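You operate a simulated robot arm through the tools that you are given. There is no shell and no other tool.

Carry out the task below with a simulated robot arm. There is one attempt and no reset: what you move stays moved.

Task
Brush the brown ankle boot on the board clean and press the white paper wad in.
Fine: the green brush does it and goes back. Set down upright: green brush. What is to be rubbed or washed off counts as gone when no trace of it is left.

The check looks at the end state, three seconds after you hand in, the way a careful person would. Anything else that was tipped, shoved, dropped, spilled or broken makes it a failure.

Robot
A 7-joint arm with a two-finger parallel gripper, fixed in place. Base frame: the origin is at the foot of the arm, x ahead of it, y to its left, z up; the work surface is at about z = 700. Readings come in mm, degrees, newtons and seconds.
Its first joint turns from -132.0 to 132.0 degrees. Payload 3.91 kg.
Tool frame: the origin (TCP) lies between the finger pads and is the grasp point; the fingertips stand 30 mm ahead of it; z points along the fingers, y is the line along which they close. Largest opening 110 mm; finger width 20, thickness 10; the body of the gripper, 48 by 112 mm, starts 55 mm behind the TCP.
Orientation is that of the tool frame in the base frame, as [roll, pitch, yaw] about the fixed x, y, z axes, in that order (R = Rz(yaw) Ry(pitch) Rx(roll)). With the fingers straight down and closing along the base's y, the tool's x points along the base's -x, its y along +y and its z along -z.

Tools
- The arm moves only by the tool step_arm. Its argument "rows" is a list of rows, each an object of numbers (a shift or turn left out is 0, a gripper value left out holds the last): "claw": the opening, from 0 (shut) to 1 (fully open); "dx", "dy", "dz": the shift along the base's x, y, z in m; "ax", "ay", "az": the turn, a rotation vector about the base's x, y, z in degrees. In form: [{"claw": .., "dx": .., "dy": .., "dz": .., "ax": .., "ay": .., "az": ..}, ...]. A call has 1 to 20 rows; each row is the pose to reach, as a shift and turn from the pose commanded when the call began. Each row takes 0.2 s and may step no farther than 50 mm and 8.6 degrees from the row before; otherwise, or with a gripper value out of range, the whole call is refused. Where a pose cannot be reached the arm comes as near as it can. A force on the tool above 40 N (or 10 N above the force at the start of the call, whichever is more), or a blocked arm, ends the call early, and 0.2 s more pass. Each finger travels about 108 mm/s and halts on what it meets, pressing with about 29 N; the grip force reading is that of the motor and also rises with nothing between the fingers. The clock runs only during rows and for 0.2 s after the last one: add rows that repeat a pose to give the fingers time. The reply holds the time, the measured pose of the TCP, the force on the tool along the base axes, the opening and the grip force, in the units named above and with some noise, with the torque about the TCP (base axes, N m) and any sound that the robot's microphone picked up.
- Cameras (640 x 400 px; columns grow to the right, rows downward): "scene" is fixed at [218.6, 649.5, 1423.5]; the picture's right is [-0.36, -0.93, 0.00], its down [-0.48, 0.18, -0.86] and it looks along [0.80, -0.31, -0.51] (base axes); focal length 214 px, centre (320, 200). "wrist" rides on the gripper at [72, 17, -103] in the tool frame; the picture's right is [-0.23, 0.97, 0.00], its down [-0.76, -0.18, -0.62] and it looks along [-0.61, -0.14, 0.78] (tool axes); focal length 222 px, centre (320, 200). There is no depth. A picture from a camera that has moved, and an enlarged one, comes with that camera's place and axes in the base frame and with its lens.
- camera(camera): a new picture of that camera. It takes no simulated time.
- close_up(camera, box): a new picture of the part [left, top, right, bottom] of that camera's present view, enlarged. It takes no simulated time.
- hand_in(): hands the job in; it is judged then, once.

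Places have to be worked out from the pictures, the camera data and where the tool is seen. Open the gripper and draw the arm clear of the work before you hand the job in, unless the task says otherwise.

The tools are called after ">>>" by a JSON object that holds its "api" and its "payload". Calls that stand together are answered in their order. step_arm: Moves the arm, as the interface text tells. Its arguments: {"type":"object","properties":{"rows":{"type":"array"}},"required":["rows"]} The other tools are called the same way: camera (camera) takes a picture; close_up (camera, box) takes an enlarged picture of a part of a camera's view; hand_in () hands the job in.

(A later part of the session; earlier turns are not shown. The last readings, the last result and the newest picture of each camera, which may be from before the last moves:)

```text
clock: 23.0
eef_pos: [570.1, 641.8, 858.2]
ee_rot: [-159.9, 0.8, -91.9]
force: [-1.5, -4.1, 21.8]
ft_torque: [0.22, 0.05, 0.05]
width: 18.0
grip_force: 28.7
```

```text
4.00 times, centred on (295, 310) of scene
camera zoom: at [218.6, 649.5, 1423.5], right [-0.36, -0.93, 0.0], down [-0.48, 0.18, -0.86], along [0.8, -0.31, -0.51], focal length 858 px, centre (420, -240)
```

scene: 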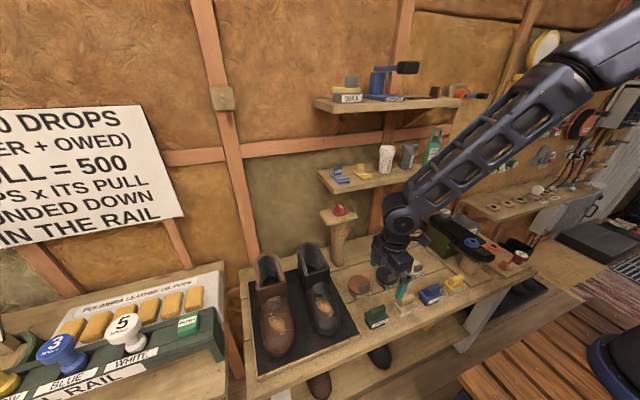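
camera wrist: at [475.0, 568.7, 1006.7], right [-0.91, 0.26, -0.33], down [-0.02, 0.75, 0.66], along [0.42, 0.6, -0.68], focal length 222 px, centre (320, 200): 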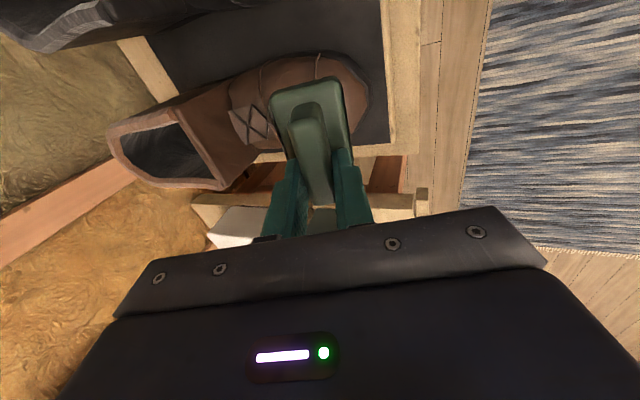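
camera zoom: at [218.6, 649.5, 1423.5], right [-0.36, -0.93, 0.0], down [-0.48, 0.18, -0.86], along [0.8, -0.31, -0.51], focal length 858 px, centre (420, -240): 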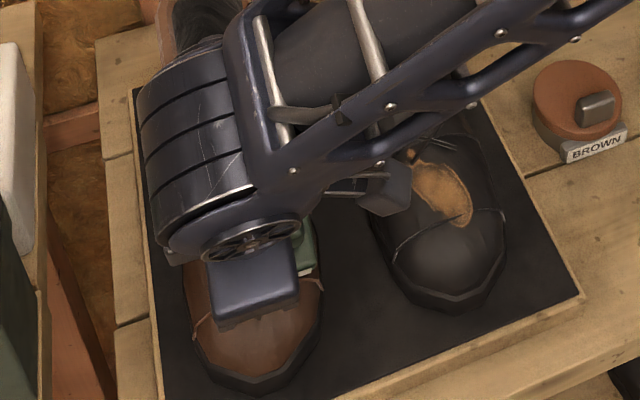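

Contact again at ~22 N with the tilted brush. I run gentle back-and-forth strokes along the slope.

>>> {"api": "step_arm", "payload": {"rows": [{"claw": 0, "dx": -0.004, "dz": -0.0005}, {"dx": -0.008, "dz": -0.002}, {"dx": -0.012, "dz": -0.0035}, {"dx": -0.008, "dz": -0.002}, {"dx": -0.004, "dz": -0.0005}, {"dx": 0, "dz": 0.001}, {"dx": 0.004, "dz": 0.0025}, {"dx": 0.008, "dz": 0.004}, {"dx": 0.004, "dz": 0.0025}, {"dx": 0, "dz": 0.001}, {"dx": -0.004, "dz": -0.0005}, {"dx": -0.008, "dz": -0.002}, {"dx": -0.012, "dz": -0.0035}]}}

>>> {"api": "close_up", "payload": {"camera": "wrist", "box": [200, 20, 440, 220]}}

```text
clock: 25.8
eef_pos: [555.9, 642.2, 854.0]
ee_rot: [-160.0, 0.7, -91.9]
force: [0.3, -1.3, -1.2]
ft_torque: [0.02, 0.01, 0.02]
width: 17.7
grip_force: 29.1
```

```text
2.00 times, centred on (320, 120) of wrist
camera zoom: at [502.5, 569.6, 943.5], right [-0.91, 0.26, -0.33], down [-0.02, 0.76, 0.66], along [0.42, 0.6, -0.68], focal length 444 px, centre (320, 360)
```

zoom: 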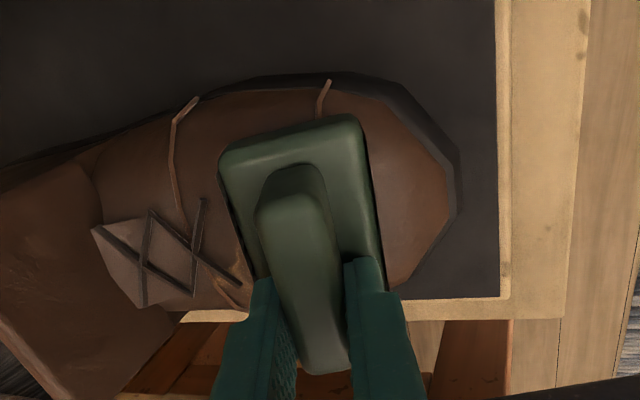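

At the toe end of the stroke contact was lost, so I probe lower here to measure the slope.

>>> {"api": "step_arm", "payload": {"rows": [{"claw": 0, "dz": -0.001}, {"dz": -0.002}, {"dz": -0.003}, {"dz": -0.003}]}}

```text
clock: 26.8
eef_pos: [556.5, 643.2, 850.4]
ee_rot: [-160.0, 0.9, -91.9]
force: [-5.2, -1.8, 19.3]
ft_torque: [0.42, 0.13, 0.13]
width: 17.8
grip_force: 29.4
```

Contact here at z≈851. Before going on I back off to see how the mud looks after these strokes.

>>> {"api": "step_arm", "payload": {"rows": [{"claw": 0, "dz": 0.02}, {"dx": -0.03, "dz": 0.05}, {"dx": -0.07, "dz": 0.07}, {"dx": -0.11, "dz": 0.09}, {"dx": -0.13, "dz": 0.105}, {"dx": -0.13, "dz": 0.105}]}}

>>> {"api": "close_up", "payload": {"camera": "wrist", "box": [160, 40, 340, 180]}}

```text
clock: 28.2
eef_pos: [423.3, 642.1, 957.2]
ee_rot: [-160.0, 0.7, -91.9]
force: [-0.1, -0.6, -1.2]
ft_torque: [-0.02, 0.02, 0.0]
width: 17.7
grip_force: 29.0
```

```text
2.86 times, centred on (250, 110) of wrist
camera zoom: at [371.1, 569.4, 1047.3], right [-0.91, 0.26, -0.33], down [-0.02, 0.75, 0.66], along [0.42, 0.6, -0.68], focal length 635 px, centre (520, 457)
```

zoom: 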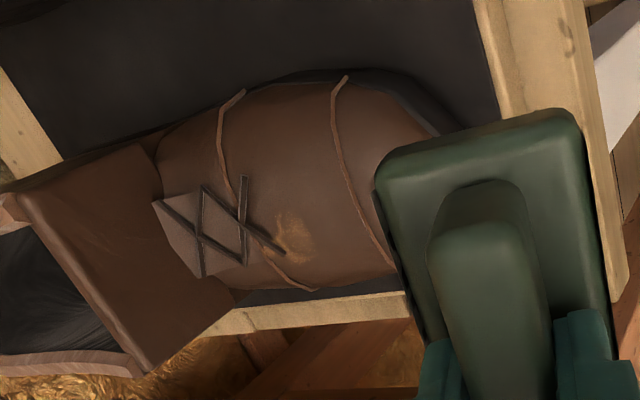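

Most of the mud is gone; only the rear part near the lace end (about x≈613, y≈647) remains. I return with the brush shifted ~15 mm toward the ankle.

>>> {"api": "step_arm", "payload": {"rows": [{"claw": 0, "dx": 0.04, "dz": -0.005}, {"dx": 0.08, "dy": 0.002, "dz": -0.02}, {"dx": 0.12, "dy": 0.004, "dz": -0.04}, {"dx": 0.155, "dy": 0.005, "dz": -0.055}, {"dx": 0.159, "dy": 0.005, "dz": -0.075}, {"dx": 0.159, "dy": 0.005, "dz": -0.083}, {"dx": 0.159, "dy": 0.005, "dz": -0.083}]}}

>>> {"api": "close_up", "payload": {"camera": "wrist", "box": [200, 20, 440, 220]}}

```text
clock: 29.8
eef_pos: [586.9, 648.0, 872.8]
ee_rot: [-160.0, 0.7, -91.9]
force: [-0.9, 0.2, -1.3]
ft_torque: [-0.01, 0.04, -0.03]
width: 17.7
grip_force: 29.5
```

```text
2.00 times, centred on (320, 120) of wrist
camera zoom: at [533.8, 575.5, 962.9], right [-0.91, 0.26, -0.33], down [-0.02, 0.75, 0.66], along [0.42, 0.6, -0.68], focal length 444 px, centre (320, 360)
```

zoom: 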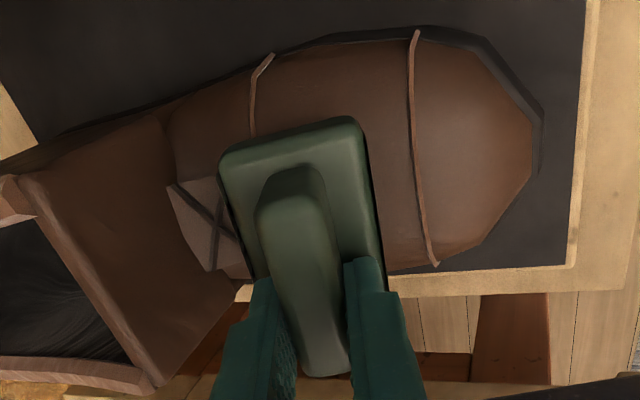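

Now lower to contact in small steps.

>>> {"api": "step_arm", "payload": {"rows": [{"claw": 0, "dz": -0.002}, {"dz": -0.004}, {"dz": -0.005}, {"dz": -0.006}, {"dz": -0.006}]}}

```text
clock: 31.0
eef_pos: [585.0, 646.2, 867.0]
ee_rot: [-160.0, 0.7, -91.9]
force: [-0.4, -0.7, -1.1]
ft_torque: [-0.02, 0.02, 0.01]
width: 17.6
grip_force: 29.3
```

Not yet touching; a few more millimetres.

>>> {"api": "step_arm", "payload": {"rows": [{"claw": 0, "dz": -0.001}, {"dz": -0.002}, {"dz": -0.003}, {"dz": -0.004}, {"dz": -0.004}]}}

```text
clock: 32.2
eef_pos: [586.2, 647.4, 862.9]
ee_rot: [-160.0, 0.7, -92.0]
force: [0.0, 0.7, -1.0]
ft_torque: [-0.01, 0.01, 0.01]
width: 17.8
grip_force: 29.7
```

>>> {"api": "step_arm", "payload": {"rows": [{"claw": 0, "dz": -0.001}, {"dz": -0.002}, {"dz": -0.003}, {"dz": -0.004}, {"dz": -0.004}]}}

```text
clock: 33.4
eef_pos: [585.8, 646.4, 859.1]
ee_rot: [-160.0, 0.8, -92.0]
force: [1.4, -2.2, 23.5]
ft_torque: [0.37, -0.25, -0.06]
width: 17.7
grip_force: 29.0
```

Contact at z≈859 with ~24 N. I brush back and forth over the rear part of the patch.

>>> {"api": "step_arm", "payload": {"rows": [{"claw": 0, "dx": 0.004, "dz": 0.0012}, {"dx": 0.008, "dz": 0.0025}, {"dx": 0.012, "dz": 0.004}, {"dx": 0.008, "dz": 0.0025}, {"dx": 0.004, "dz": 0.0012}, {"dx": 0, "dz": 0}, {"dx": -0.004, "dz": -0.001}, {"dx": -0.008, "dz": -0.002}, {"dx": -0.004, "dz": -0.001}, {"dx": 0, "dz": 0}, {"dx": 0.004, "dz": 0.001}, {"dx": 0.008, "dz": 0.002}, {"dx": 0.012, "dz": 0.0035}]}}

>>> {"api": "close_up", "payload": {"camera": "wrist", "box": [200, 20, 440, 220]}}

```text
clock: 36.2
eef_pos: [597.1, 647.4, 862.1]
ee_rot: [-160.0, 0.8, -91.9]
force: [-8.2, -1.6, 9.3]
ft_torque: [0.0, 0.6, 0.16]
width: 17.7
grip_force: 29.0
```

```text
2.00 times, centred on (320, 120) of wrist
camera zoom: at [544.4, 573.7, 952.5], right [-0.91, 0.26, -0.33], down [-0.02, 0.76, 0.66], along [0.42, 0.6, -0.68], focal length 444 px, centre (320, 360)
```

zoom: 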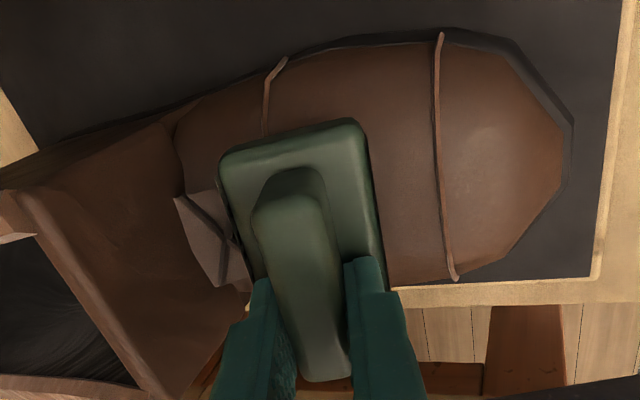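

Force now pushes back in −x (the lace area), so I do not go further in. I stroke back and withdraw to inspect.

>>> {"api": "step_arm", "payload": {"rows": [{"claw": 0, "dx": -0.005, "dz": -0.0015}, {"dx": -0.01, "dz": -0.003}, {"dx": -0.02, "dz": 0.02}, {"dx": -0.06, "dz": 0.04}, {"dx": -0.1, "dz": 0.06}, {"dx": -0.14, "dz": 0.08}, {"dx": -0.174, "dz": 0.095}, {"dx": -0.174, "dz": 0.095}]}}

>>> {"api": "close_up", "payload": {"camera": "wrist", "box": [160, 40, 340, 180]}}

```text
clock: 38.0
eef_pos: [423.2, 646.4, 955.5]
ee_rot: [-160.1, 0.7, -91.8]
force: [-0.3, -0.1, -1.2]
ft_torque: [-0.03, 0.02, -0.02]
width: 17.5
grip_force: 29.0
```

```text
2.86 times, centred on (250, 110) of wrist
camera zoom: at [369.7, 573.1, 1045.8], right [-0.91, 0.26, -0.33], down [-0.02, 0.75, 0.66], along [0.42, 0.6, -0.68], focal length 635 px, centre (520, 457)
```

zoom: 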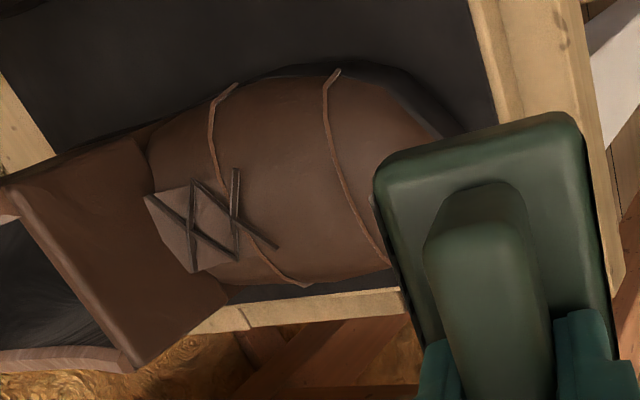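

The vamp looks clean. I enlarge further to check for traces around the lace end and stitching.

>>> {"api": "close_up", "payload": {"camera": "wrist", "box": [200, 60, 280, 130]}}

```text
5.71 times, centred on (240, 95) of wrist
camera zoom: at [369.7, 573.1, 1045.8], right [-0.91, 0.26, -0.33], down [-0.02, 0.75, 0.66], along [0.42, 0.6, -0.68], focal length 1269 px, centre (777, 800)
```

zoom: 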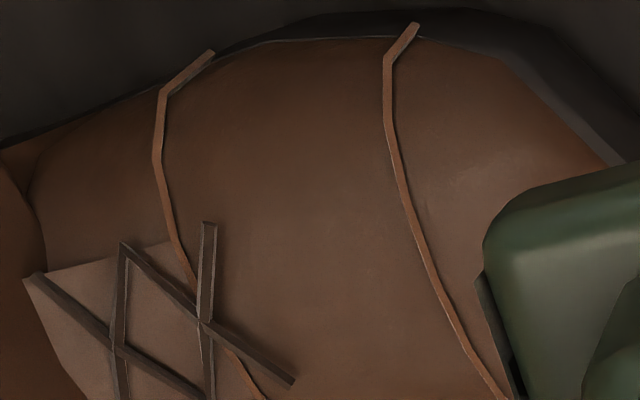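

The leather looks clean. I bring the brush upright and carry it back above its place, then look at the boot from the scene camera.

>>> {"api": "step_arm", "payload": {"rows": [{"claw": 0, "dx": 0.012, "dy": -0.034, "dz": 0.005, "ay": 2.5}, {"dx": 0.026, "dy": -0.068, "dz": 0.005, "ay": 5}, {"dx": 0.039, "dy": -0.102, "dz": 0.005, "ay": 7.5}, {"dx": 0.052, "dy": -0.136, "dz": 0.005, "ay": 10}, {"dx": 0.065, "dy": -0.17, "dz": 0.005, "ay": 12.5}, {"dx": 0.078, "dy": -0.204, "dz": 0.005, "ay": 15}, {"dx": 0.092, "dy": -0.238, "dz": 0.005, "ay": 17.5}, {"dx": 0.106, "dy": -0.272, "dz": 0.002, "ay": 20}, {"dx": 0.119, "dy": -0.306, "dz": 0.0, "ay": 20}, {"dx": 0.119, "dy": -0.306, "dz": 0.0, "ay": 20}]}}

>>> {"api": "close_up", "payload": {"camera": "scene", "box": [240, 240, 350, 370]}}

>>> {"api": "camera", "payload": {"camera": "wrist"}}

>>> {"api": "camera", "payload": {"camera": "scene"}}

```text
clock: 40.2
eef_pos: [542.4, 340.2, 958.4]
ee_rot: [-180.0, 0.0, -92.1]
force: [0.0, 0.9, -1.2]
ft_torque: [0.02, 0.0, -0.02]
width: 17.9
grip_force: 28.2
```

```text
3.08 times, centred on (295, 305) of scene
camera zoom: at [218.6, 649.5, 1423.5], right [-0.36, -0.93, 0.0], down [-0.48, 0.18, -0.86], along [0.8, -0.31, -0.51], focal length 660 px, centre (397, -123)
```

zoom: 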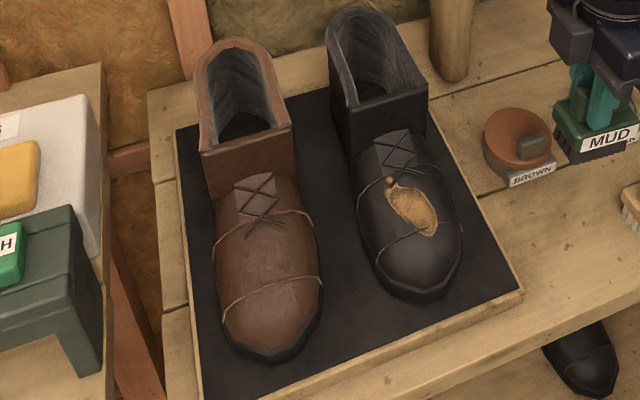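

```text
taken
camera wrist: at [523.0, 267.9, 1060.8], right [-0.97, 0.26, 0.0], down [0.2, 0.75, 0.62], along [0.16, 0.6, -0.78], focal length 222 px, centre (320, 200)
```

wrist: 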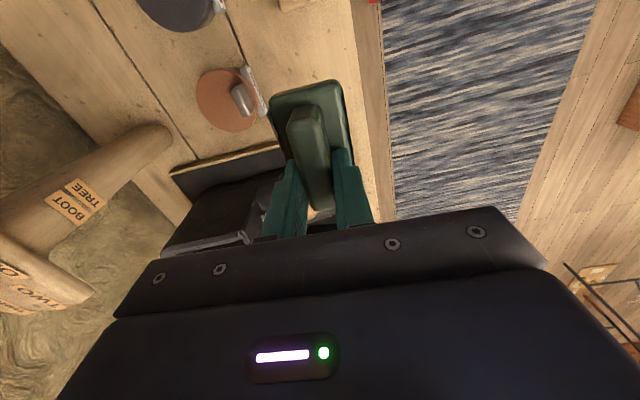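

```text
taken
```

scene: 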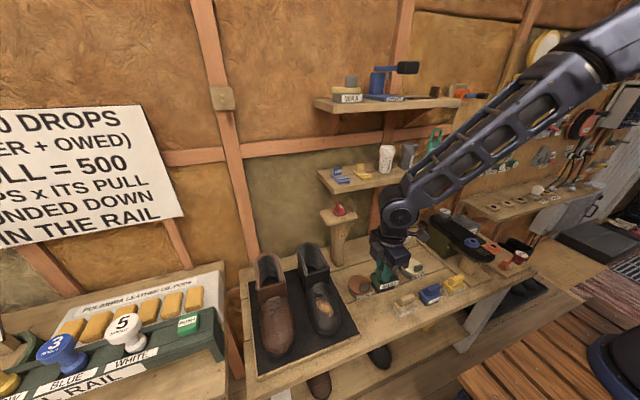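

The boot reads clean from this side too; one more strong enlargement before I put the brush down.

>>> {"api": "close_up", "payload": {"camera": "scene", "box": [255, 290, 305, 360]}}

>>> {"api": "close_up", "payload": {"camera": "scene", "box": [350, 240, 430, 310]}}

```text
5.71 times, centred on (280, 325) of scene
camera zoom: at [218.6, 649.5, 1423.5], right [-0.36, -0.93, 0.0], down [-0.48, 0.18, -0.86], along [0.8, -0.31, -0.51], focal length 1226 px, centre (549, -514)
```

zoom: 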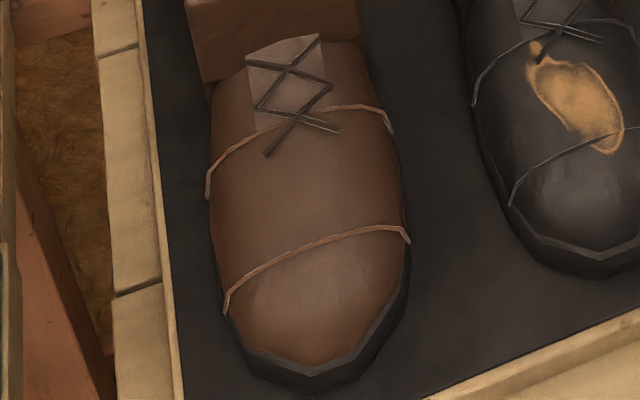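

```text
5.71 times, centred on (390, 275) of scene
camera zoom: at [218.6, 649.5, 1423.5], right [-0.36, -0.93, 0.0], down [-0.48, 0.18, -0.86], along [0.8, -0.31, -0.51], focal length 1226 px, centre (-80, -229)
```

zoom: 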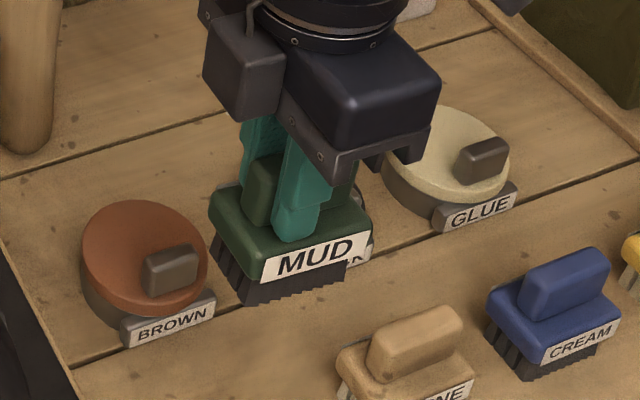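

No trace left, and the boot hasn't moved. I lower the brush back onto its spot.

>>> {"api": "step_arm", "payload": {"rows": [{"claw": 0, "dz": -0.045}, {"dz": -0.09}, {"dz": -0.13}, {"dz": -0.155}, {"dz": -0.168}, {"dz": -0.174}, {"dz": -0.177}, {"dz": -0.1785}, {"dz": -0.1785}]}}

>>> {"api": "close_up", "payload": {"camera": "scene", "box": [350, 270, 430, 340]}}

```text
clock: 42.2
eef_pos: [542.4, 340.8, 778.3]
ee_rot: [179.9, 0.1, -92.0]
force: [0.6, 0.1, -0.9]
ft_torque: [0.0, -0.03, -0.01]
width: 17.6
grip_force: 28.9
```

```text
5.71 times, centred on (390, 305) of scene
camera zoom: at [218.6, 649.5, 1423.5], right [-0.36, -0.93, 0.0], down [-0.48, 0.18, -0.86], along [0.8, -0.31, -0.51], focal length 1226 px, centre (-80, -400)
```

zoom: 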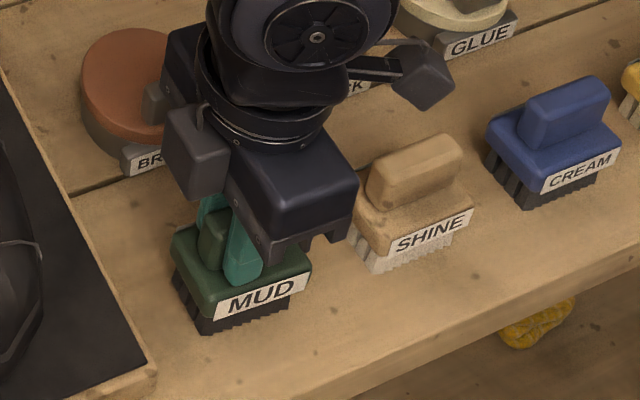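

No bench contact yet (the brush slid up a hair in the grip), so I lower millimetre by millimetre.

>>> {"api": "step_arm", "payload": {"rows": [{"claw": 0, "dz": -0.001}, {"dz": -0.002}, {"dz": -0.002}]}}

```text
clock: 43.0
eef_pos: [541.6, 341.4, 776.9]
ee_rot: [-179.9, 0.0, -92.0]
force: [-0.1, -0.1, -1.1]
ft_torque: [0.0, 0.01, 0.01]
width: 17.8
grip_force: 29.6
```

>>> {"api": "step_arm", "payload": {"rows": [{"claw": 0, "dz": -0.001}, {"dz": -0.002}, {"dz": -0.002}]}}

```text
clock: 43.8
eef_pos: [541.8, 342.0, 774.6]
ee_rot: [-180.0, 0.0, -92.0]
force: [-2.2, -0.5, 15.5]
ft_torque: [-0.75, 0.14, -0.04]
width: 17.9
grip_force: 29.4
```

The bristles touch the bench. I open the fingers gradually and let the brush settle.

>>> {"api": "step_arm", "payload": {"rows": [{"claw": 0.1, "dz": 0.001}, {"claw": 0.2, "dz": 0.001}, {"claw": 0.25, "dz": 0.001}, {"claw": 0.4, "dz": 0.001}, {"claw": 0.5, "dz": 0.001}, {"claw": 0.5, "dz": 0.001}]}}

>>> {"api": "close_up", "payload": {"camera": "scene", "box": [350, 270, 430, 340]}}

>>> {"api": "close_up", "payload": {"camera": "wrist", "box": [200, 60, 440, 240]}}

```text
clock: 45.2
eef_pos: [542.3, 341.6, 776.6]
ee_rot: [-179.9, 0.0, -91.9]
force: [-0.5, -0.9, -1.2]
ft_torque: [0.01, -0.01, -0.03]
width: 55.2
grip_force: 0.1
```

```text
5.71 times, centred on (390, 305) of scene
camera zoom: at [218.6, 649.5, 1423.5], right [-0.36, -0.93, 0.0], down [-0.48, 0.18, -0.86], along [0.8, -0.31, -0.51], focal length 1226 px, centre (-80, -400)
```

zoom: 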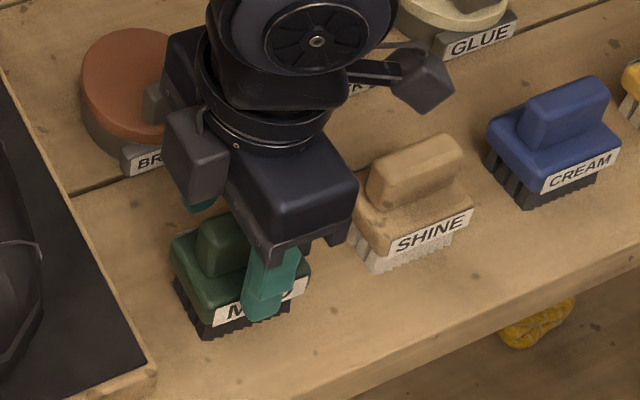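

```text
2.22 times, centred on (320, 150) of wrist
camera zoom: at [523.0, 268.5, 879.0], right [-0.97, 0.26, 0.0], down [0.2, 0.75, 0.62], along [0.16, 0.6, -0.78], focal length 494 px, centre (320, 311)
```

zoom: 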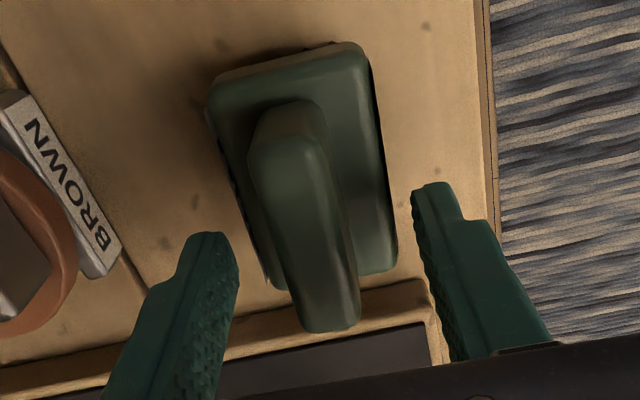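

The brush stands upright on its spot. I lift straight off and then turn the tool back to its original yaw while rising toward the paper shelf.

>>> {"api": "step_arm", "payload": {"rows": [{"claw": 0.5, "dz": 0.03}, {"dz": 0.08}, {"dz": 0.13}, {"dz": 0.17, "az": -8}, {"dz": 0.2, "az": -16}, {"dz": 0.23, "az": -24}, {"dz": 0.26, "az": -32, "dy": -0.015}, {"dz": 0.29, "az": -40, "dy": -0.03}, {"dz": 0.32, "az": -48, "dy": -0.045}, {"dz": 0.35, "az": -56, "dy": -0.06}, {"dz": 0.38, "az": -64, "dy": -0.08}, {"dz": 0.41, "az": -72, "dy": -0.1}, {"dz": 0.43, "az": -80, "dy": -0.12}, {"dz": 0.44, "az": -88, "dy": -0.14}, {"claw": 1, "dz": 0.44, "az": -88, "dy": -0.16}]}}

>>> {"api": "camera", "payload": {"camera": "scene"}}

>>> {"api": "camera", "payload": {"camera": "wrist"}}

>>> {"api": "close_up", "payload": {"camera": "scene", "box": [350, 270, 430, 340]}}

```text
clock: 48.4
eef_pos: [541.6, 182.3, 1215.8]
ee_rot: [180.0, 0.0, 179.9]
force: [0.8, 0.3, 0.1]
ft_torque: [-0.03, 0.01, 0.0]
width: 109.9
grip_force: 0.1
```

```text
taken
```

scene: 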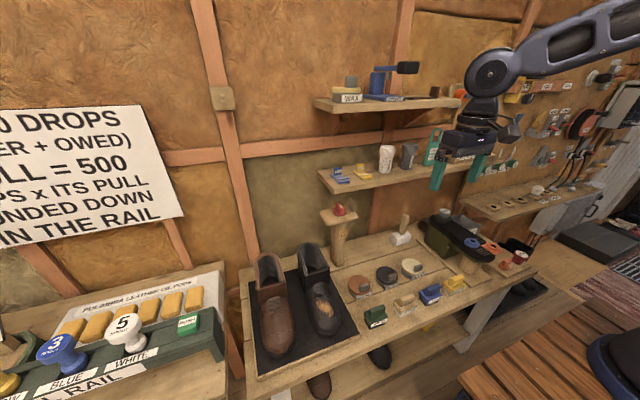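

```text
taken
camera wrist: at [470.0, 198.7, 1318.4], right [0.23, 0.97, 0.0], down [0.76, -0.18, 0.62], along [0.61, -0.14, -0.78], focal length 222 px, centre (320, 200)
```

wrist: 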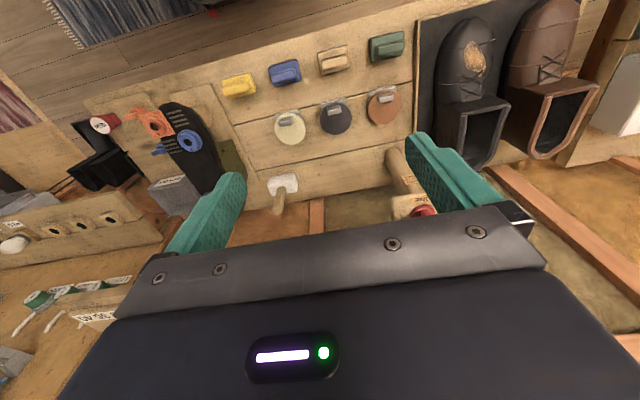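

```text
5.71 times, centred on (390, 305) of scene
camera zoom: at [218.6, 649.5, 1423.5], right [-0.36, -0.93, 0.0], down [-0.48, 0.18, -0.86], along [0.8, -0.31, -0.51], focal length 1226 px, centre (-80, -400)
```

zoom: 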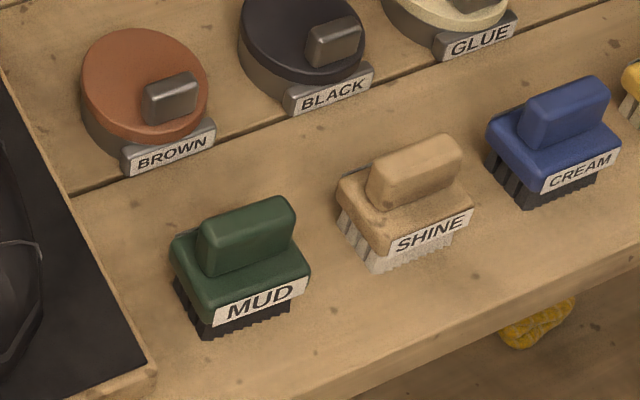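

The green brush stands upright in its place. Now I tilt the tool 45° forward to look straight at the paper shelf.

>>> {"api": "step_arm", "payload": {"rows": [{"claw": 1, "ay": -7.5}, {"ay": -15}, {"ay": -22.5}, {"ay": -30}, {"ay": -37.5}, {"ay": -45}, {"ay": -45}]}}

>>> {"api": "camera", "payload": {"camera": "wrist"}}

>>> {"api": "camera", "payload": {"camera": "scene"}}

```text
clock: 50.0
eef_pos: [542.7, 182.7, 1215.7]
ee_rot: [179.9, 45.0, 179.9]
force: [-0.4, -0.3, 0.3]
ft_torque: [0.01, 0.02, -0.03]
width: 109.9
grip_force: 0.1
```

```text
taken
camera wrist: at [418.6, 197.7, 1237.0], right [0.16, 0.97, 0.16], down [0.1, -0.18, 0.98], along [0.98, -0.14, -0.12], focal length 222 px, centre (320, 200)
```

wrist: 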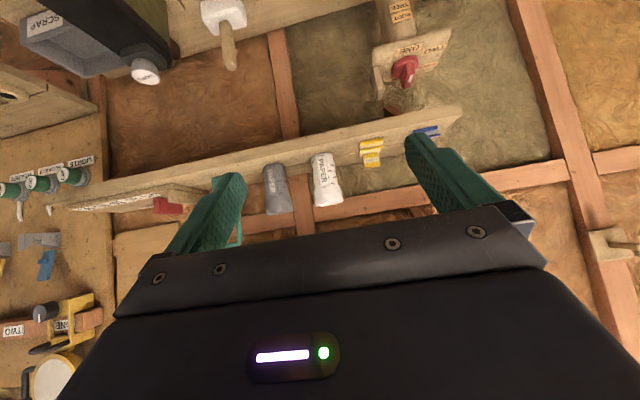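

```text
taken
```

scene: 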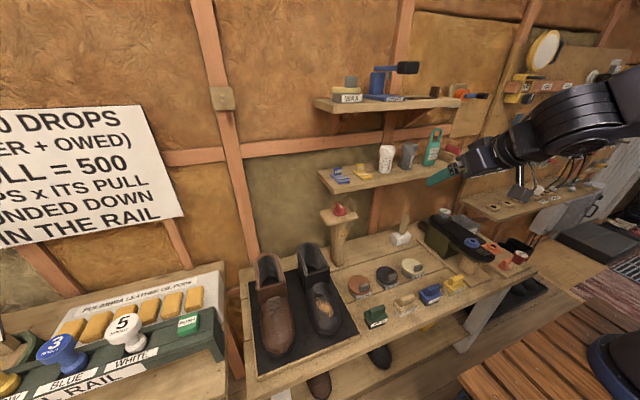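

The view puts the white wad with its base at about (830, 153, 1102), top z≈1195, about 55 mm wide, and the grey wad ~95 mm to its −y side. I steepen the tilt to 65° (to stay clear of the shelf above), narrow the opening and pre-position in front of the shelf.

>>> {"api": "step_arm", "payload": {"rows": [{"claw": 0.8, "dx": 0.02, "dy": -0.007, "dz": -0.01, "ay": -7}, {"dx": 0.04, "dy": -0.014, "dz": -0.02, "ay": -14}, {"dx": 0.07, "dy": -0.02, "dz": -0.03, "ay": -20}, {"dx": 0.1, "dy": -0.027, "dz": -0.045, "ay": -20}, {"dx": 0.1, "dy": -0.027, "dz": -0.045, "ay": -20}]}}

>>> {"api": "camera", "payload": {"camera": "wrist"}}

>>> {"api": "close_up", "payload": {"camera": "scene", "box": [310, 60, 510, 210]}}

```text
clock: 51.2
eef_pos: [645.1, 153.3, 1170.1]
ee_rot: [179.9, 65.0, 179.8]
force: [0.1, -1.0, 0.2]
ft_torque: [0.02, 0.01, 0.03]
width: 88.1
grip_force: 0.1
```

```text
taken
camera wrist: at [521.2, 168.7, 1147.2], right [0.1, 0.97, 0.21], down [-0.24, -0.18, 0.95], along [0.97, -0.14, 0.22], focal length 222 px, centre (320, 200)
```

wrist: 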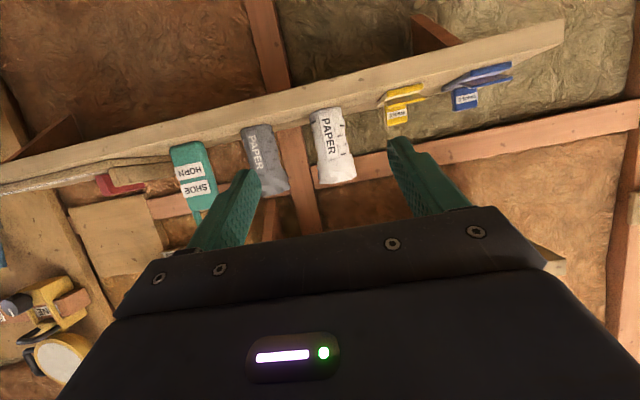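

```text
2.67 times, centred on (410, 135) of scene
camera zoom: at [218.6, 649.5, 1423.5], right [-0.36, -0.93, 0.0], down [-0.48, 0.18, -0.86], along [0.8, -0.31, -0.51], focal length 572 px, centre (80, 373)
```

zoom: 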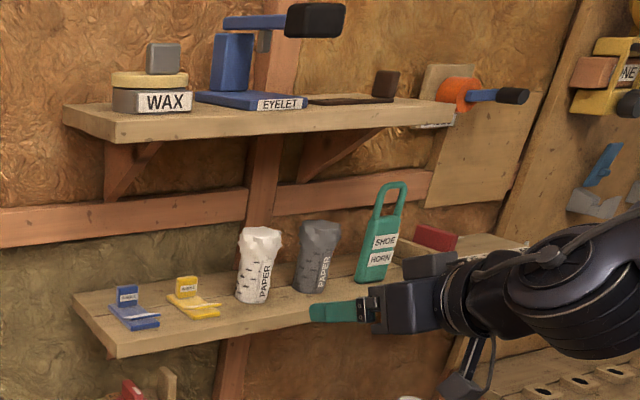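

White wad centre estimated at (≈838, 155), z 1102–1197; with an 80 mm opening the fingers pass midway between the wads. I advance to x≈765 and recheck.

>>> {"api": "step_arm", "payload": {"rows": [{"claw": 0.73, "dx": 0.03, "dy": 0.001, "dz": -0.004}, {"dx": 0.06, "dy": 0.001, "dz": -0.008}, {"dx": 0.09, "dy": 0.001, "dz": -0.008}, {"dx": 0.115, "dy": 0.001, "dz": -0.008}, {"dx": 0.12, "dy": 0.001, "dz": -0.008}, {"dx": 0.12, "dy": 0.001, "dz": -0.008}]}}

>>> {"api": "camera", "payload": {"camera": "wrist"}}

>>> {"api": "close_up", "payload": {"camera": "scene", "box": [330, 80, 490, 210]}}

```text
clock: 52.6
eef_pos: [764.7, 155.2, 1162.2]
ee_rot: [180.0, 65.0, 179.9]
force: [-0.1, -0.2, 0.3]
ft_torque: [0.02, -0.01, 0.01]
width: 80.5
grip_force: 0.1
```

```text
taken
camera wrist: at [640.5, 171.4, 1140.0], right [0.1, 0.97, 0.21], down [-0.24, -0.18, 0.95], along [0.97, -0.14, 0.22], focal length 222 px, centre (320, 200)
```

wrist: 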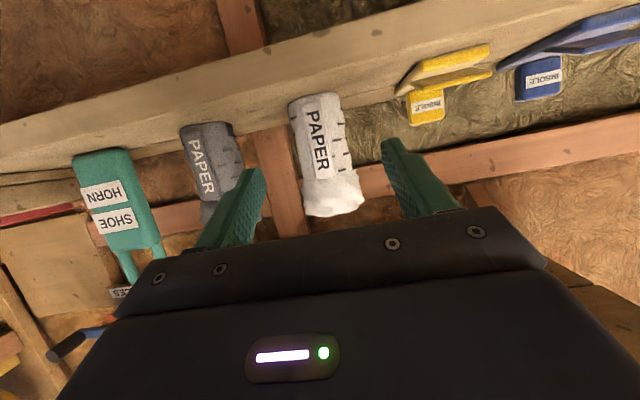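

```text
3.08 times, centred on (410, 145) of scene
camera zoom: at [218.6, 649.5, 1423.5], right [-0.36, -0.93, 0.0], down [-0.48, 0.18, -0.86], along [0.8, -0.31, -0.51], focal length 660 px, centre (43, 369)
```

zoom: 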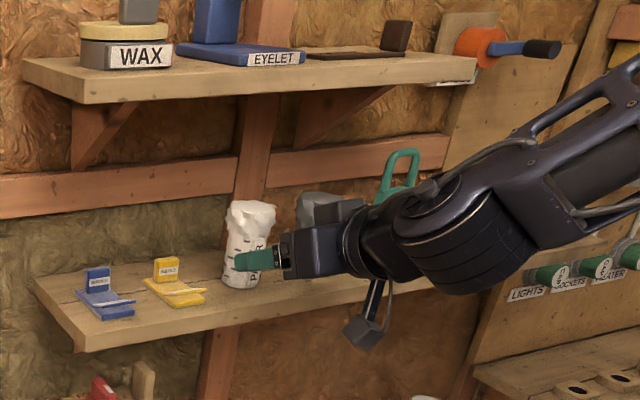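

Re-triangulated: wad axis near x≈826, y≈155, top z≈1191, and the wall is well behind. I advance until the wad is between the pads.

>>> {"api": "step_arm", "payload": {"rows": [{"claw": 0.73, "dx": 0.015}, {"dx": 0.03}, {"dx": 0.045}, {"dx": 0.06}, {"dx": 0.06}]}}

>>> {"api": "camera", "payload": {"camera": "wrist"}}

>>> {"api": "close_up", "payload": {"camera": "scene", "box": [330, 80, 490, 210]}}

```text
clock: 53.8
eef_pos: [823.0, 154.3, 1163.6]
ee_rot: [180.0, 64.9, 179.9]
force: [-0.4, 0.1, 0.2]
ft_torque: [0.01, -0.02, -0.03]
width: 80.4
grip_force: 0.0
```

```text
taken
camera wrist: at [699.1, 170.8, 1141.6], right [0.1, 0.97, 0.21], down [-0.24, -0.18, 0.95], along [0.97, -0.14, 0.22], focal length 222 px, centre (320, 200)
```

wrist: 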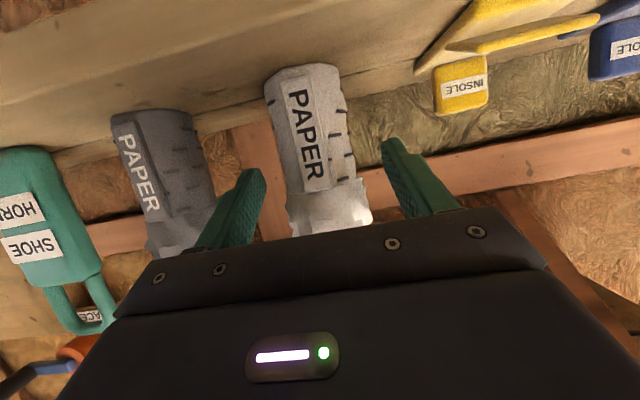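

```text
3.08 times, centred on (410, 145) of scene
camera zoom: at [218.6, 649.5, 1423.5], right [-0.36, -0.93, 0.0], down [-0.48, 0.18, -0.86], along [0.8, -0.31, -0.51], focal length 660 px, centre (43, 369)
```

zoom: 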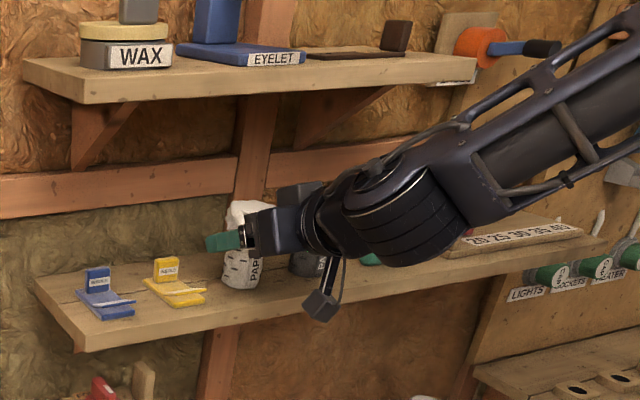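

The wad sits between the pads as predicted. I close gently on it.

>>> {"api": "step_arm", "payload": {"rows": [{"claw": 0.65}, {"claw": 0.57}, {"claw": 0.5}, {"claw": 0.42}, {"claw": 0.35}, {"claw": 0.3}]}}

>>> {"api": "camera", "payload": {"camera": "wrist"}}

```text
clock: 55.2
eef_pos: [823.0, 154.1, 1164.5]
ee_rot: [179.9, 65.0, 180.0]
force: [-0.6, 0.3, 0.1]
ft_torque: [0.03, -0.04, -0.02]
width: 43.4
grip_force: 28.9
```

```text
taken
camera wrist: at [698.9, 170.9, 1141.7], right [0.1, 0.97, 0.21], down [-0.24, -0.18, 0.95], along [0.97, -0.14, 0.22], focal length 222 px, centre (320, 200)
```

wrist: 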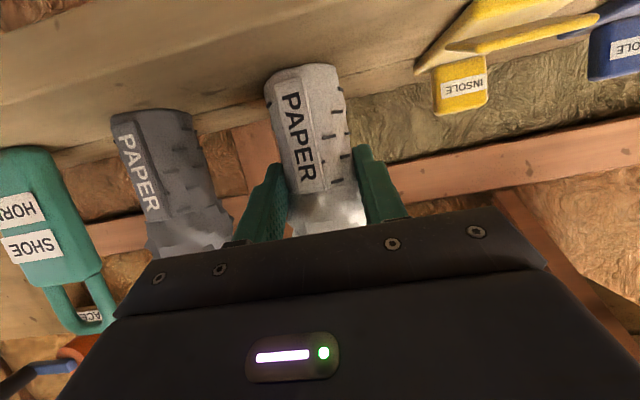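

Grip holds at 43 mm. I lift the wad slightly off the shelf and back straight out.

>>> {"api": "step_arm", "payload": {"rows": [{"claw": 0.3, "dz": 0.006}, {"dz": 0.014}, {"dz": 0.02}, {"dx": -0.03, "dz": 0.02}, {"dx": -0.07, "dz": 0.02}, {"dx": -0.11, "dz": 0.02}, {"dx": -0.15, "dz": 0.02}, {"dx": -0.19, "dz": 0.02}, {"dx": -0.19, "dz": 0.02}]}}

>>> {"api": "camera", "payload": {"camera": "wrist"}}

>>> {"api": "camera", "payload": {"camera": "scene"}}

```text
clock: 57.2
eef_pos: [633.4, 157.5, 1184.6]
ee_rot: [179.8, 65.0, 179.8]
force: [0.4, 0.0, -0.4]
ft_torque: [-0.05, 0.0, 0.0]
width: 44.5
grip_force: 29.2
```

```text
taken
camera wrist: at [508.8, 173.8, 1161.4], right [0.1, 0.97, 0.21], down [-0.24, -0.18, 0.95], along [0.97, -0.14, 0.22], focal length 222 px, centre (320, 200)
```

wrist: 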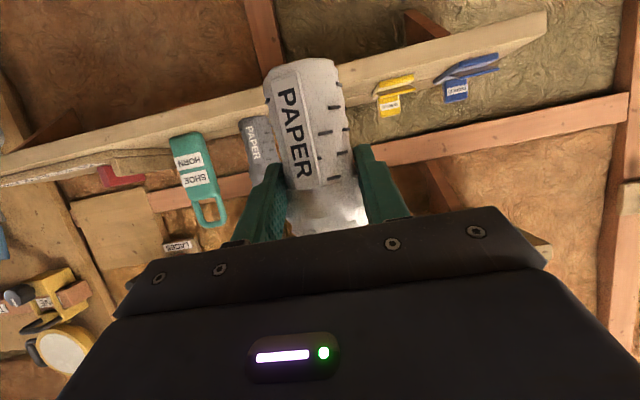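

```text
taken
```

scene: 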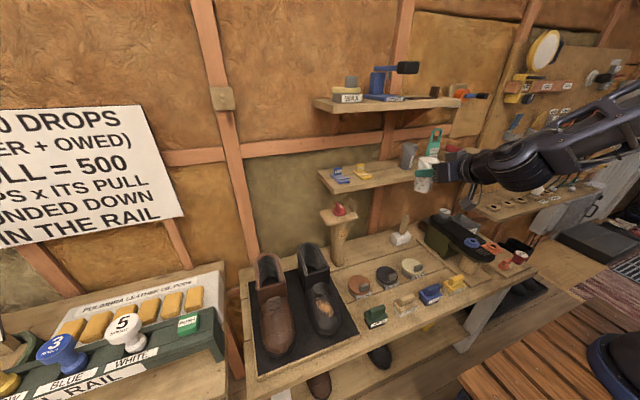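

The wad is held upright (its base ~61 mm below the TCP). I carry it across to in front of and above the brown boot's shaft, keeping clear of the boot-tree post.

>>> {"api": "step_arm", "payload": {"rows": [{"claw": 0.3, "dx": -0.01, "dy": 0.035, "dz": -0.005}, {"dx": -0.02, "dy": 0.075, "dz": -0.01}, {"dx": -0.03, "dy": 0.115, "dz": -0.015}, {"dx": -0.03, "dy": 0.155, "dz": -0.02}, {"dx": -0.03, "dy": 0.195, "dz": -0.025}, {"dx": -0.03, "dy": 0.235, "dz": -0.03}, {"dx": -0.03, "dy": 0.275, "dz": -0.04}, {"dx": -0.03, "dy": 0.315, "dz": -0.05}, {"dx": -0.03, "dy": 0.355, "dz": -0.06}, {"dx": -0.03, "dy": 0.395, "dz": -0.07}, {"dx": -0.03, "dy": 0.435, "dz": -0.08}, {"dx": -0.03, "dy": 0.475, "dz": -0.09}, {"dx": -0.03, "dy": 0.475, "dz": -0.09}]}}

>>> {"api": "camera", "payload": {"camera": "wrist"}}

>>> {"api": "camera", "payload": {"camera": "scene"}}

```text
clock: 60.0
eef_pos: [602.3, 632.6, 1092.4]
ee_rot: [180.0, 65.1, 179.9]
force: [0.4, 0.6, 0.3]
ft_torque: [0.03, 0.0, 0.01]
width: 44.6
grip_force: 29.1
```

```text
taken
camera wrist: at [479.1, 648.9, 1069.2], right [0.1, 0.97, 0.21], down [-0.24, -0.18, 0.95], along [0.97, -0.14, 0.22], focal length 222 px, centre (320, 200)
```

wrist: 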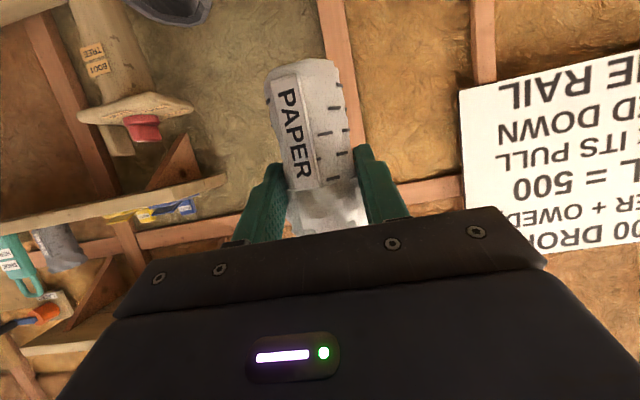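

```text
taken
```

scene: 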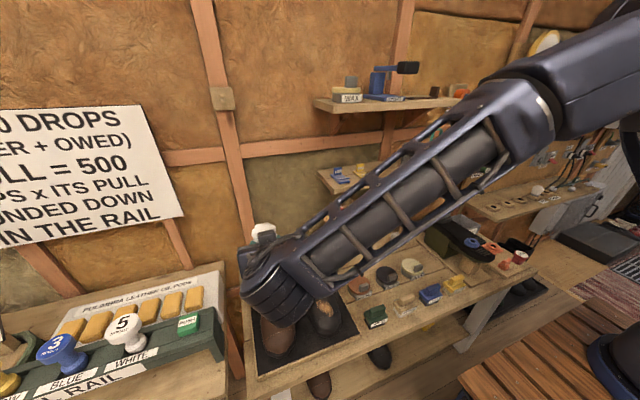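

Now I move forward over the shaft opening (≈ x 732, y 632) and part of the way down.

>>> {"api": "step_arm", "payload": {"rows": [{"claw": 0.3, "dx": 0.035}, {"dx": 0.07}, {"dx": 0.1, "dy": 0.001, "dz": -0.02}, {"dx": 0.13, "dy": 0.002, "dz": -0.05}, {"dx": 0.13, "dy": 0.002, "dz": -0.08}, {"dx": 0.13, "dy": 0.002, "dz": -0.1}, {"dx": 0.13, "dy": 0.002, "dz": -0.1}]}}

>>> {"api": "camera", "payload": {"camera": "wrist"}}

>>> {"api": "close_up", "payload": {"camera": "scene", "box": [220, 210, 360, 360]}}

```text
clock: 61.6
eef_pos: [733.5, 635.2, 991.7]
ee_rot: [179.9, 65.0, 179.8]
force: [0.1, 1.2, -1.2]
ft_torque: [-0.02, 0.01, -0.02]
width: 44.1
grip_force: 29.6
```

```text
taken
camera wrist: at [609.5, 650.7, 969.1], right [0.1, 0.97, 0.21], down [-0.24, -0.18, 0.95], along [0.97, -0.14, 0.22], focal length 222 px, centre (320, 200)
```

wrist: 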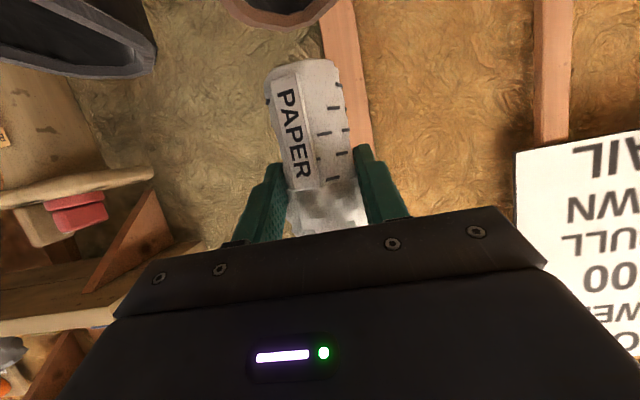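

```text
2.67 times, centred on (290, 285) of scene
camera zoom: at [218.6, 649.5, 1423.5], right [-0.36, -0.93, 0.0], down [-0.48, 0.18, -0.86], along [0.8, -0.31, -0.51], focal length 572 px, centre (400, -27)
```

zoom: 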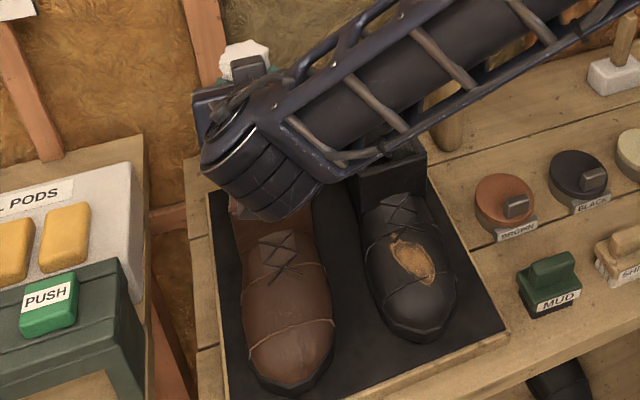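

The rim's rear edge is visible at the top of the wrist view; the opening centre is about (735, 628). I trim y by −4 mm and lower until the wad's base is just above the rim.

>>> {"api": "step_arm", "payload": {"rows": [{"claw": 0.3, "dx": 0.001, "dy": -0.002, "dz": -0.015}, {"dx": 0.002, "dy": -0.004, "dz": -0.03}, {"dx": 0.002, "dy": -0.004, "dz": -0.045}, {"dx": 0.002, "dy": -0.004, "dz": -0.045}]}}

>>> {"api": "camera", "payload": {"camera": "wrist"}}

>>> {"api": "close_up", "payload": {"camera": "scene", "box": [220, 210, 360, 360]}}

```text
clock: 62.6
eef_pos: [734.6, 631.0, 948.5]
ee_rot: [-179.9, 64.9, 179.8]
force: [-0.1, -0.3, -0.3]
ft_torque: [0.01, 0.0, 0.01]
width: 44.3
grip_force: 28.6
```

```text
taken
camera wrist: at [611.0, 646.7, 925.2], right [0.1, 0.97, 0.21], down [-0.24, -0.18, 0.95], along [0.97, -0.14, 0.22], focal length 222 px, centre (320, 200)
```

wrist: 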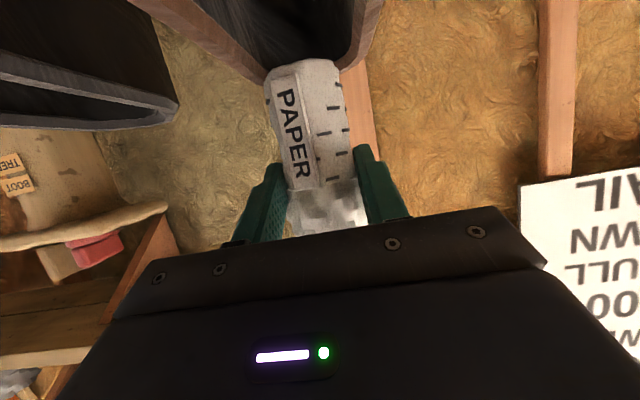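

```text
2.67 times, centred on (290, 285) of scene
camera zoom: at [218.6, 649.5, 1423.5], right [-0.36, -0.93, 0.0], down [-0.48, 0.18, -0.86], along [0.8, -0.31, -0.51], focal length 572 px, centre (400, -27)
```

zoom: 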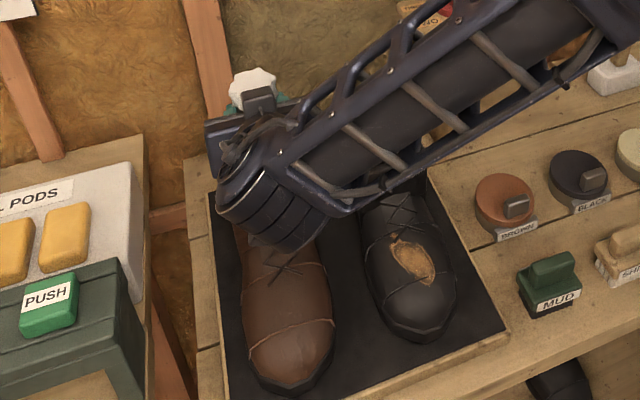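

I enlarge the region where the wad's base meets the rim to check alignment.

>>> {"api": "close_up", "payload": {"camera": "wrist", "box": [120, 0, 420, 120]}}

```text
2.13 times, centred on (270, 60) of wrist
camera zoom: at [611.0, 646.7, 925.2], right [0.1, 0.97, 0.21], down [-0.24, -0.18, 0.95], along [0.97, -0.14, 0.22], focal length 474 px, centre (427, 499)
```

zoom: 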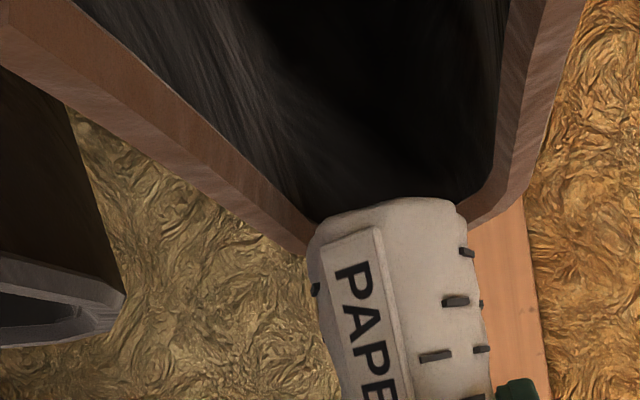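

The inner opening at the wad's depth is centred near y≈634–635, so I trim +4 mm and lower the wad's base into the shaft in small steps, watching the force.

>>> {"api": "step_arm", "payload": {"rows": [{"claw": 0.3, "dy": 0.002}, {"dy": 0.004, "dz": -0.005}, {"dy": 0.004, "dz": -0.012}, {"dy": 0.004, "dz": -0.02}, {"dy": 0.004, "dz": -0.026}, {"dy": 0.004, "dz": -0.026}]}}

>>> {"api": "close_up", "payload": {"camera": "wrist", "box": [120, 0, 480, 240]}}

>>> {"api": "close_up", "payload": {"camera": "scene", "box": [220, 210, 360, 360]}}

```text
clock: 64.0
eef_pos: [734.0, 632.5, 922.2]
ee_rot: [179.9, 65.0, -180.0]
force: [-0.3, -0.3, 0.6]
ft_torque: [0.03, 0.01, -0.01]
width: 44.5
grip_force: 29.1
```

```text
1.67 times, centred on (300, 120) of wrist
camera zoom: at [610.2, 649.3, 899.8], right [0.1, 0.97, 0.21], down [-0.24, -0.18, 0.95], along [0.97, -0.14, 0.22], focal length 370 px, centre (353, 333)
```

zoom: 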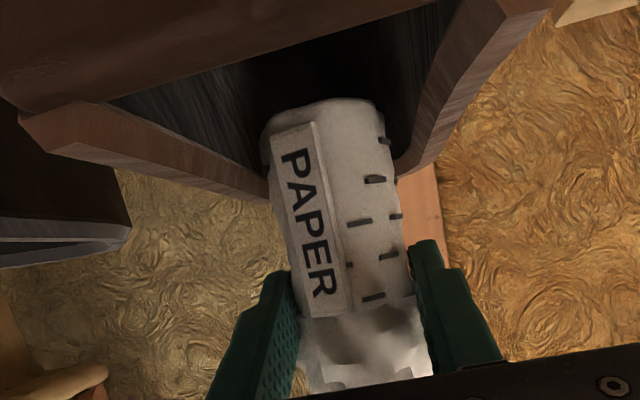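

```text
2.67 times, centred on (290, 285) of scene
camera zoom: at [218.6, 649.5, 1423.5], right [-0.36, -0.93, 0.0], down [-0.48, 0.18, -0.86], along [0.8, -0.31, -0.51], focal length 572 px, centre (400, -27)
```

zoom: 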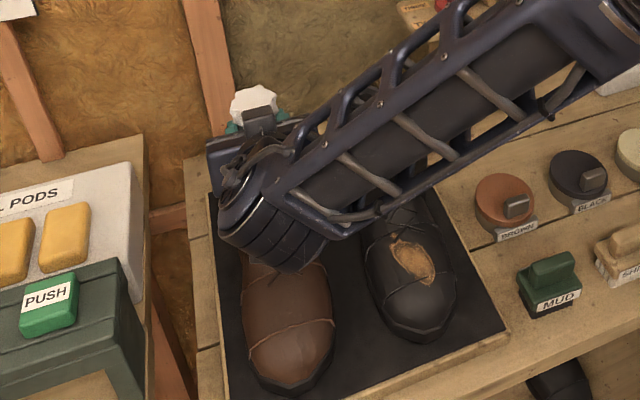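

The wad's base is now entering the opening without contact. I lower a further 14 mm (fingers then just above the rim).

>>> {"api": "step_arm", "payload": {"rows": [{"claw": 0.3, "dz": -0.004, "dy": 0.001}, {"dz": -0.008, "dy": 0.001}, {"dz": -0.012, "dy": 0.001}, {"dz": -0.014, "dy": 0.001}, {"dz": -0.014, "dy": 0.001}]}}

>>> {"api": "close_up", "payload": {"camera": "wrist", "box": [120, 0, 480, 240]}}

```text
clock: 65.2
eef_pos: [734.9, 634.6, 908.5]
ee_rot: [179.8, 65.0, -179.9]
force: [0.3, -0.2, 0.0]
ft_torque: [0.01, -0.03, 0.0]
width: 44.4
grip_force: 29.0
```

```text
1.67 times, centred on (300, 120) of wrist
camera zoom: at [610.3, 649.0, 885.4], right [0.1, 0.97, 0.21], down [-0.24, -0.18, 0.95], along [0.97, -0.14, 0.22], focal length 370 px, centre (353, 333)
```

zoom: 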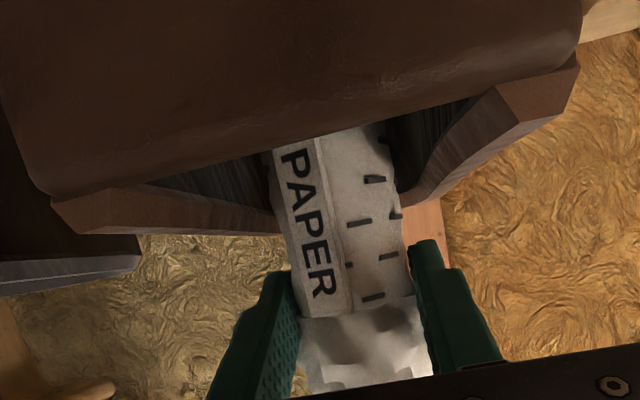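

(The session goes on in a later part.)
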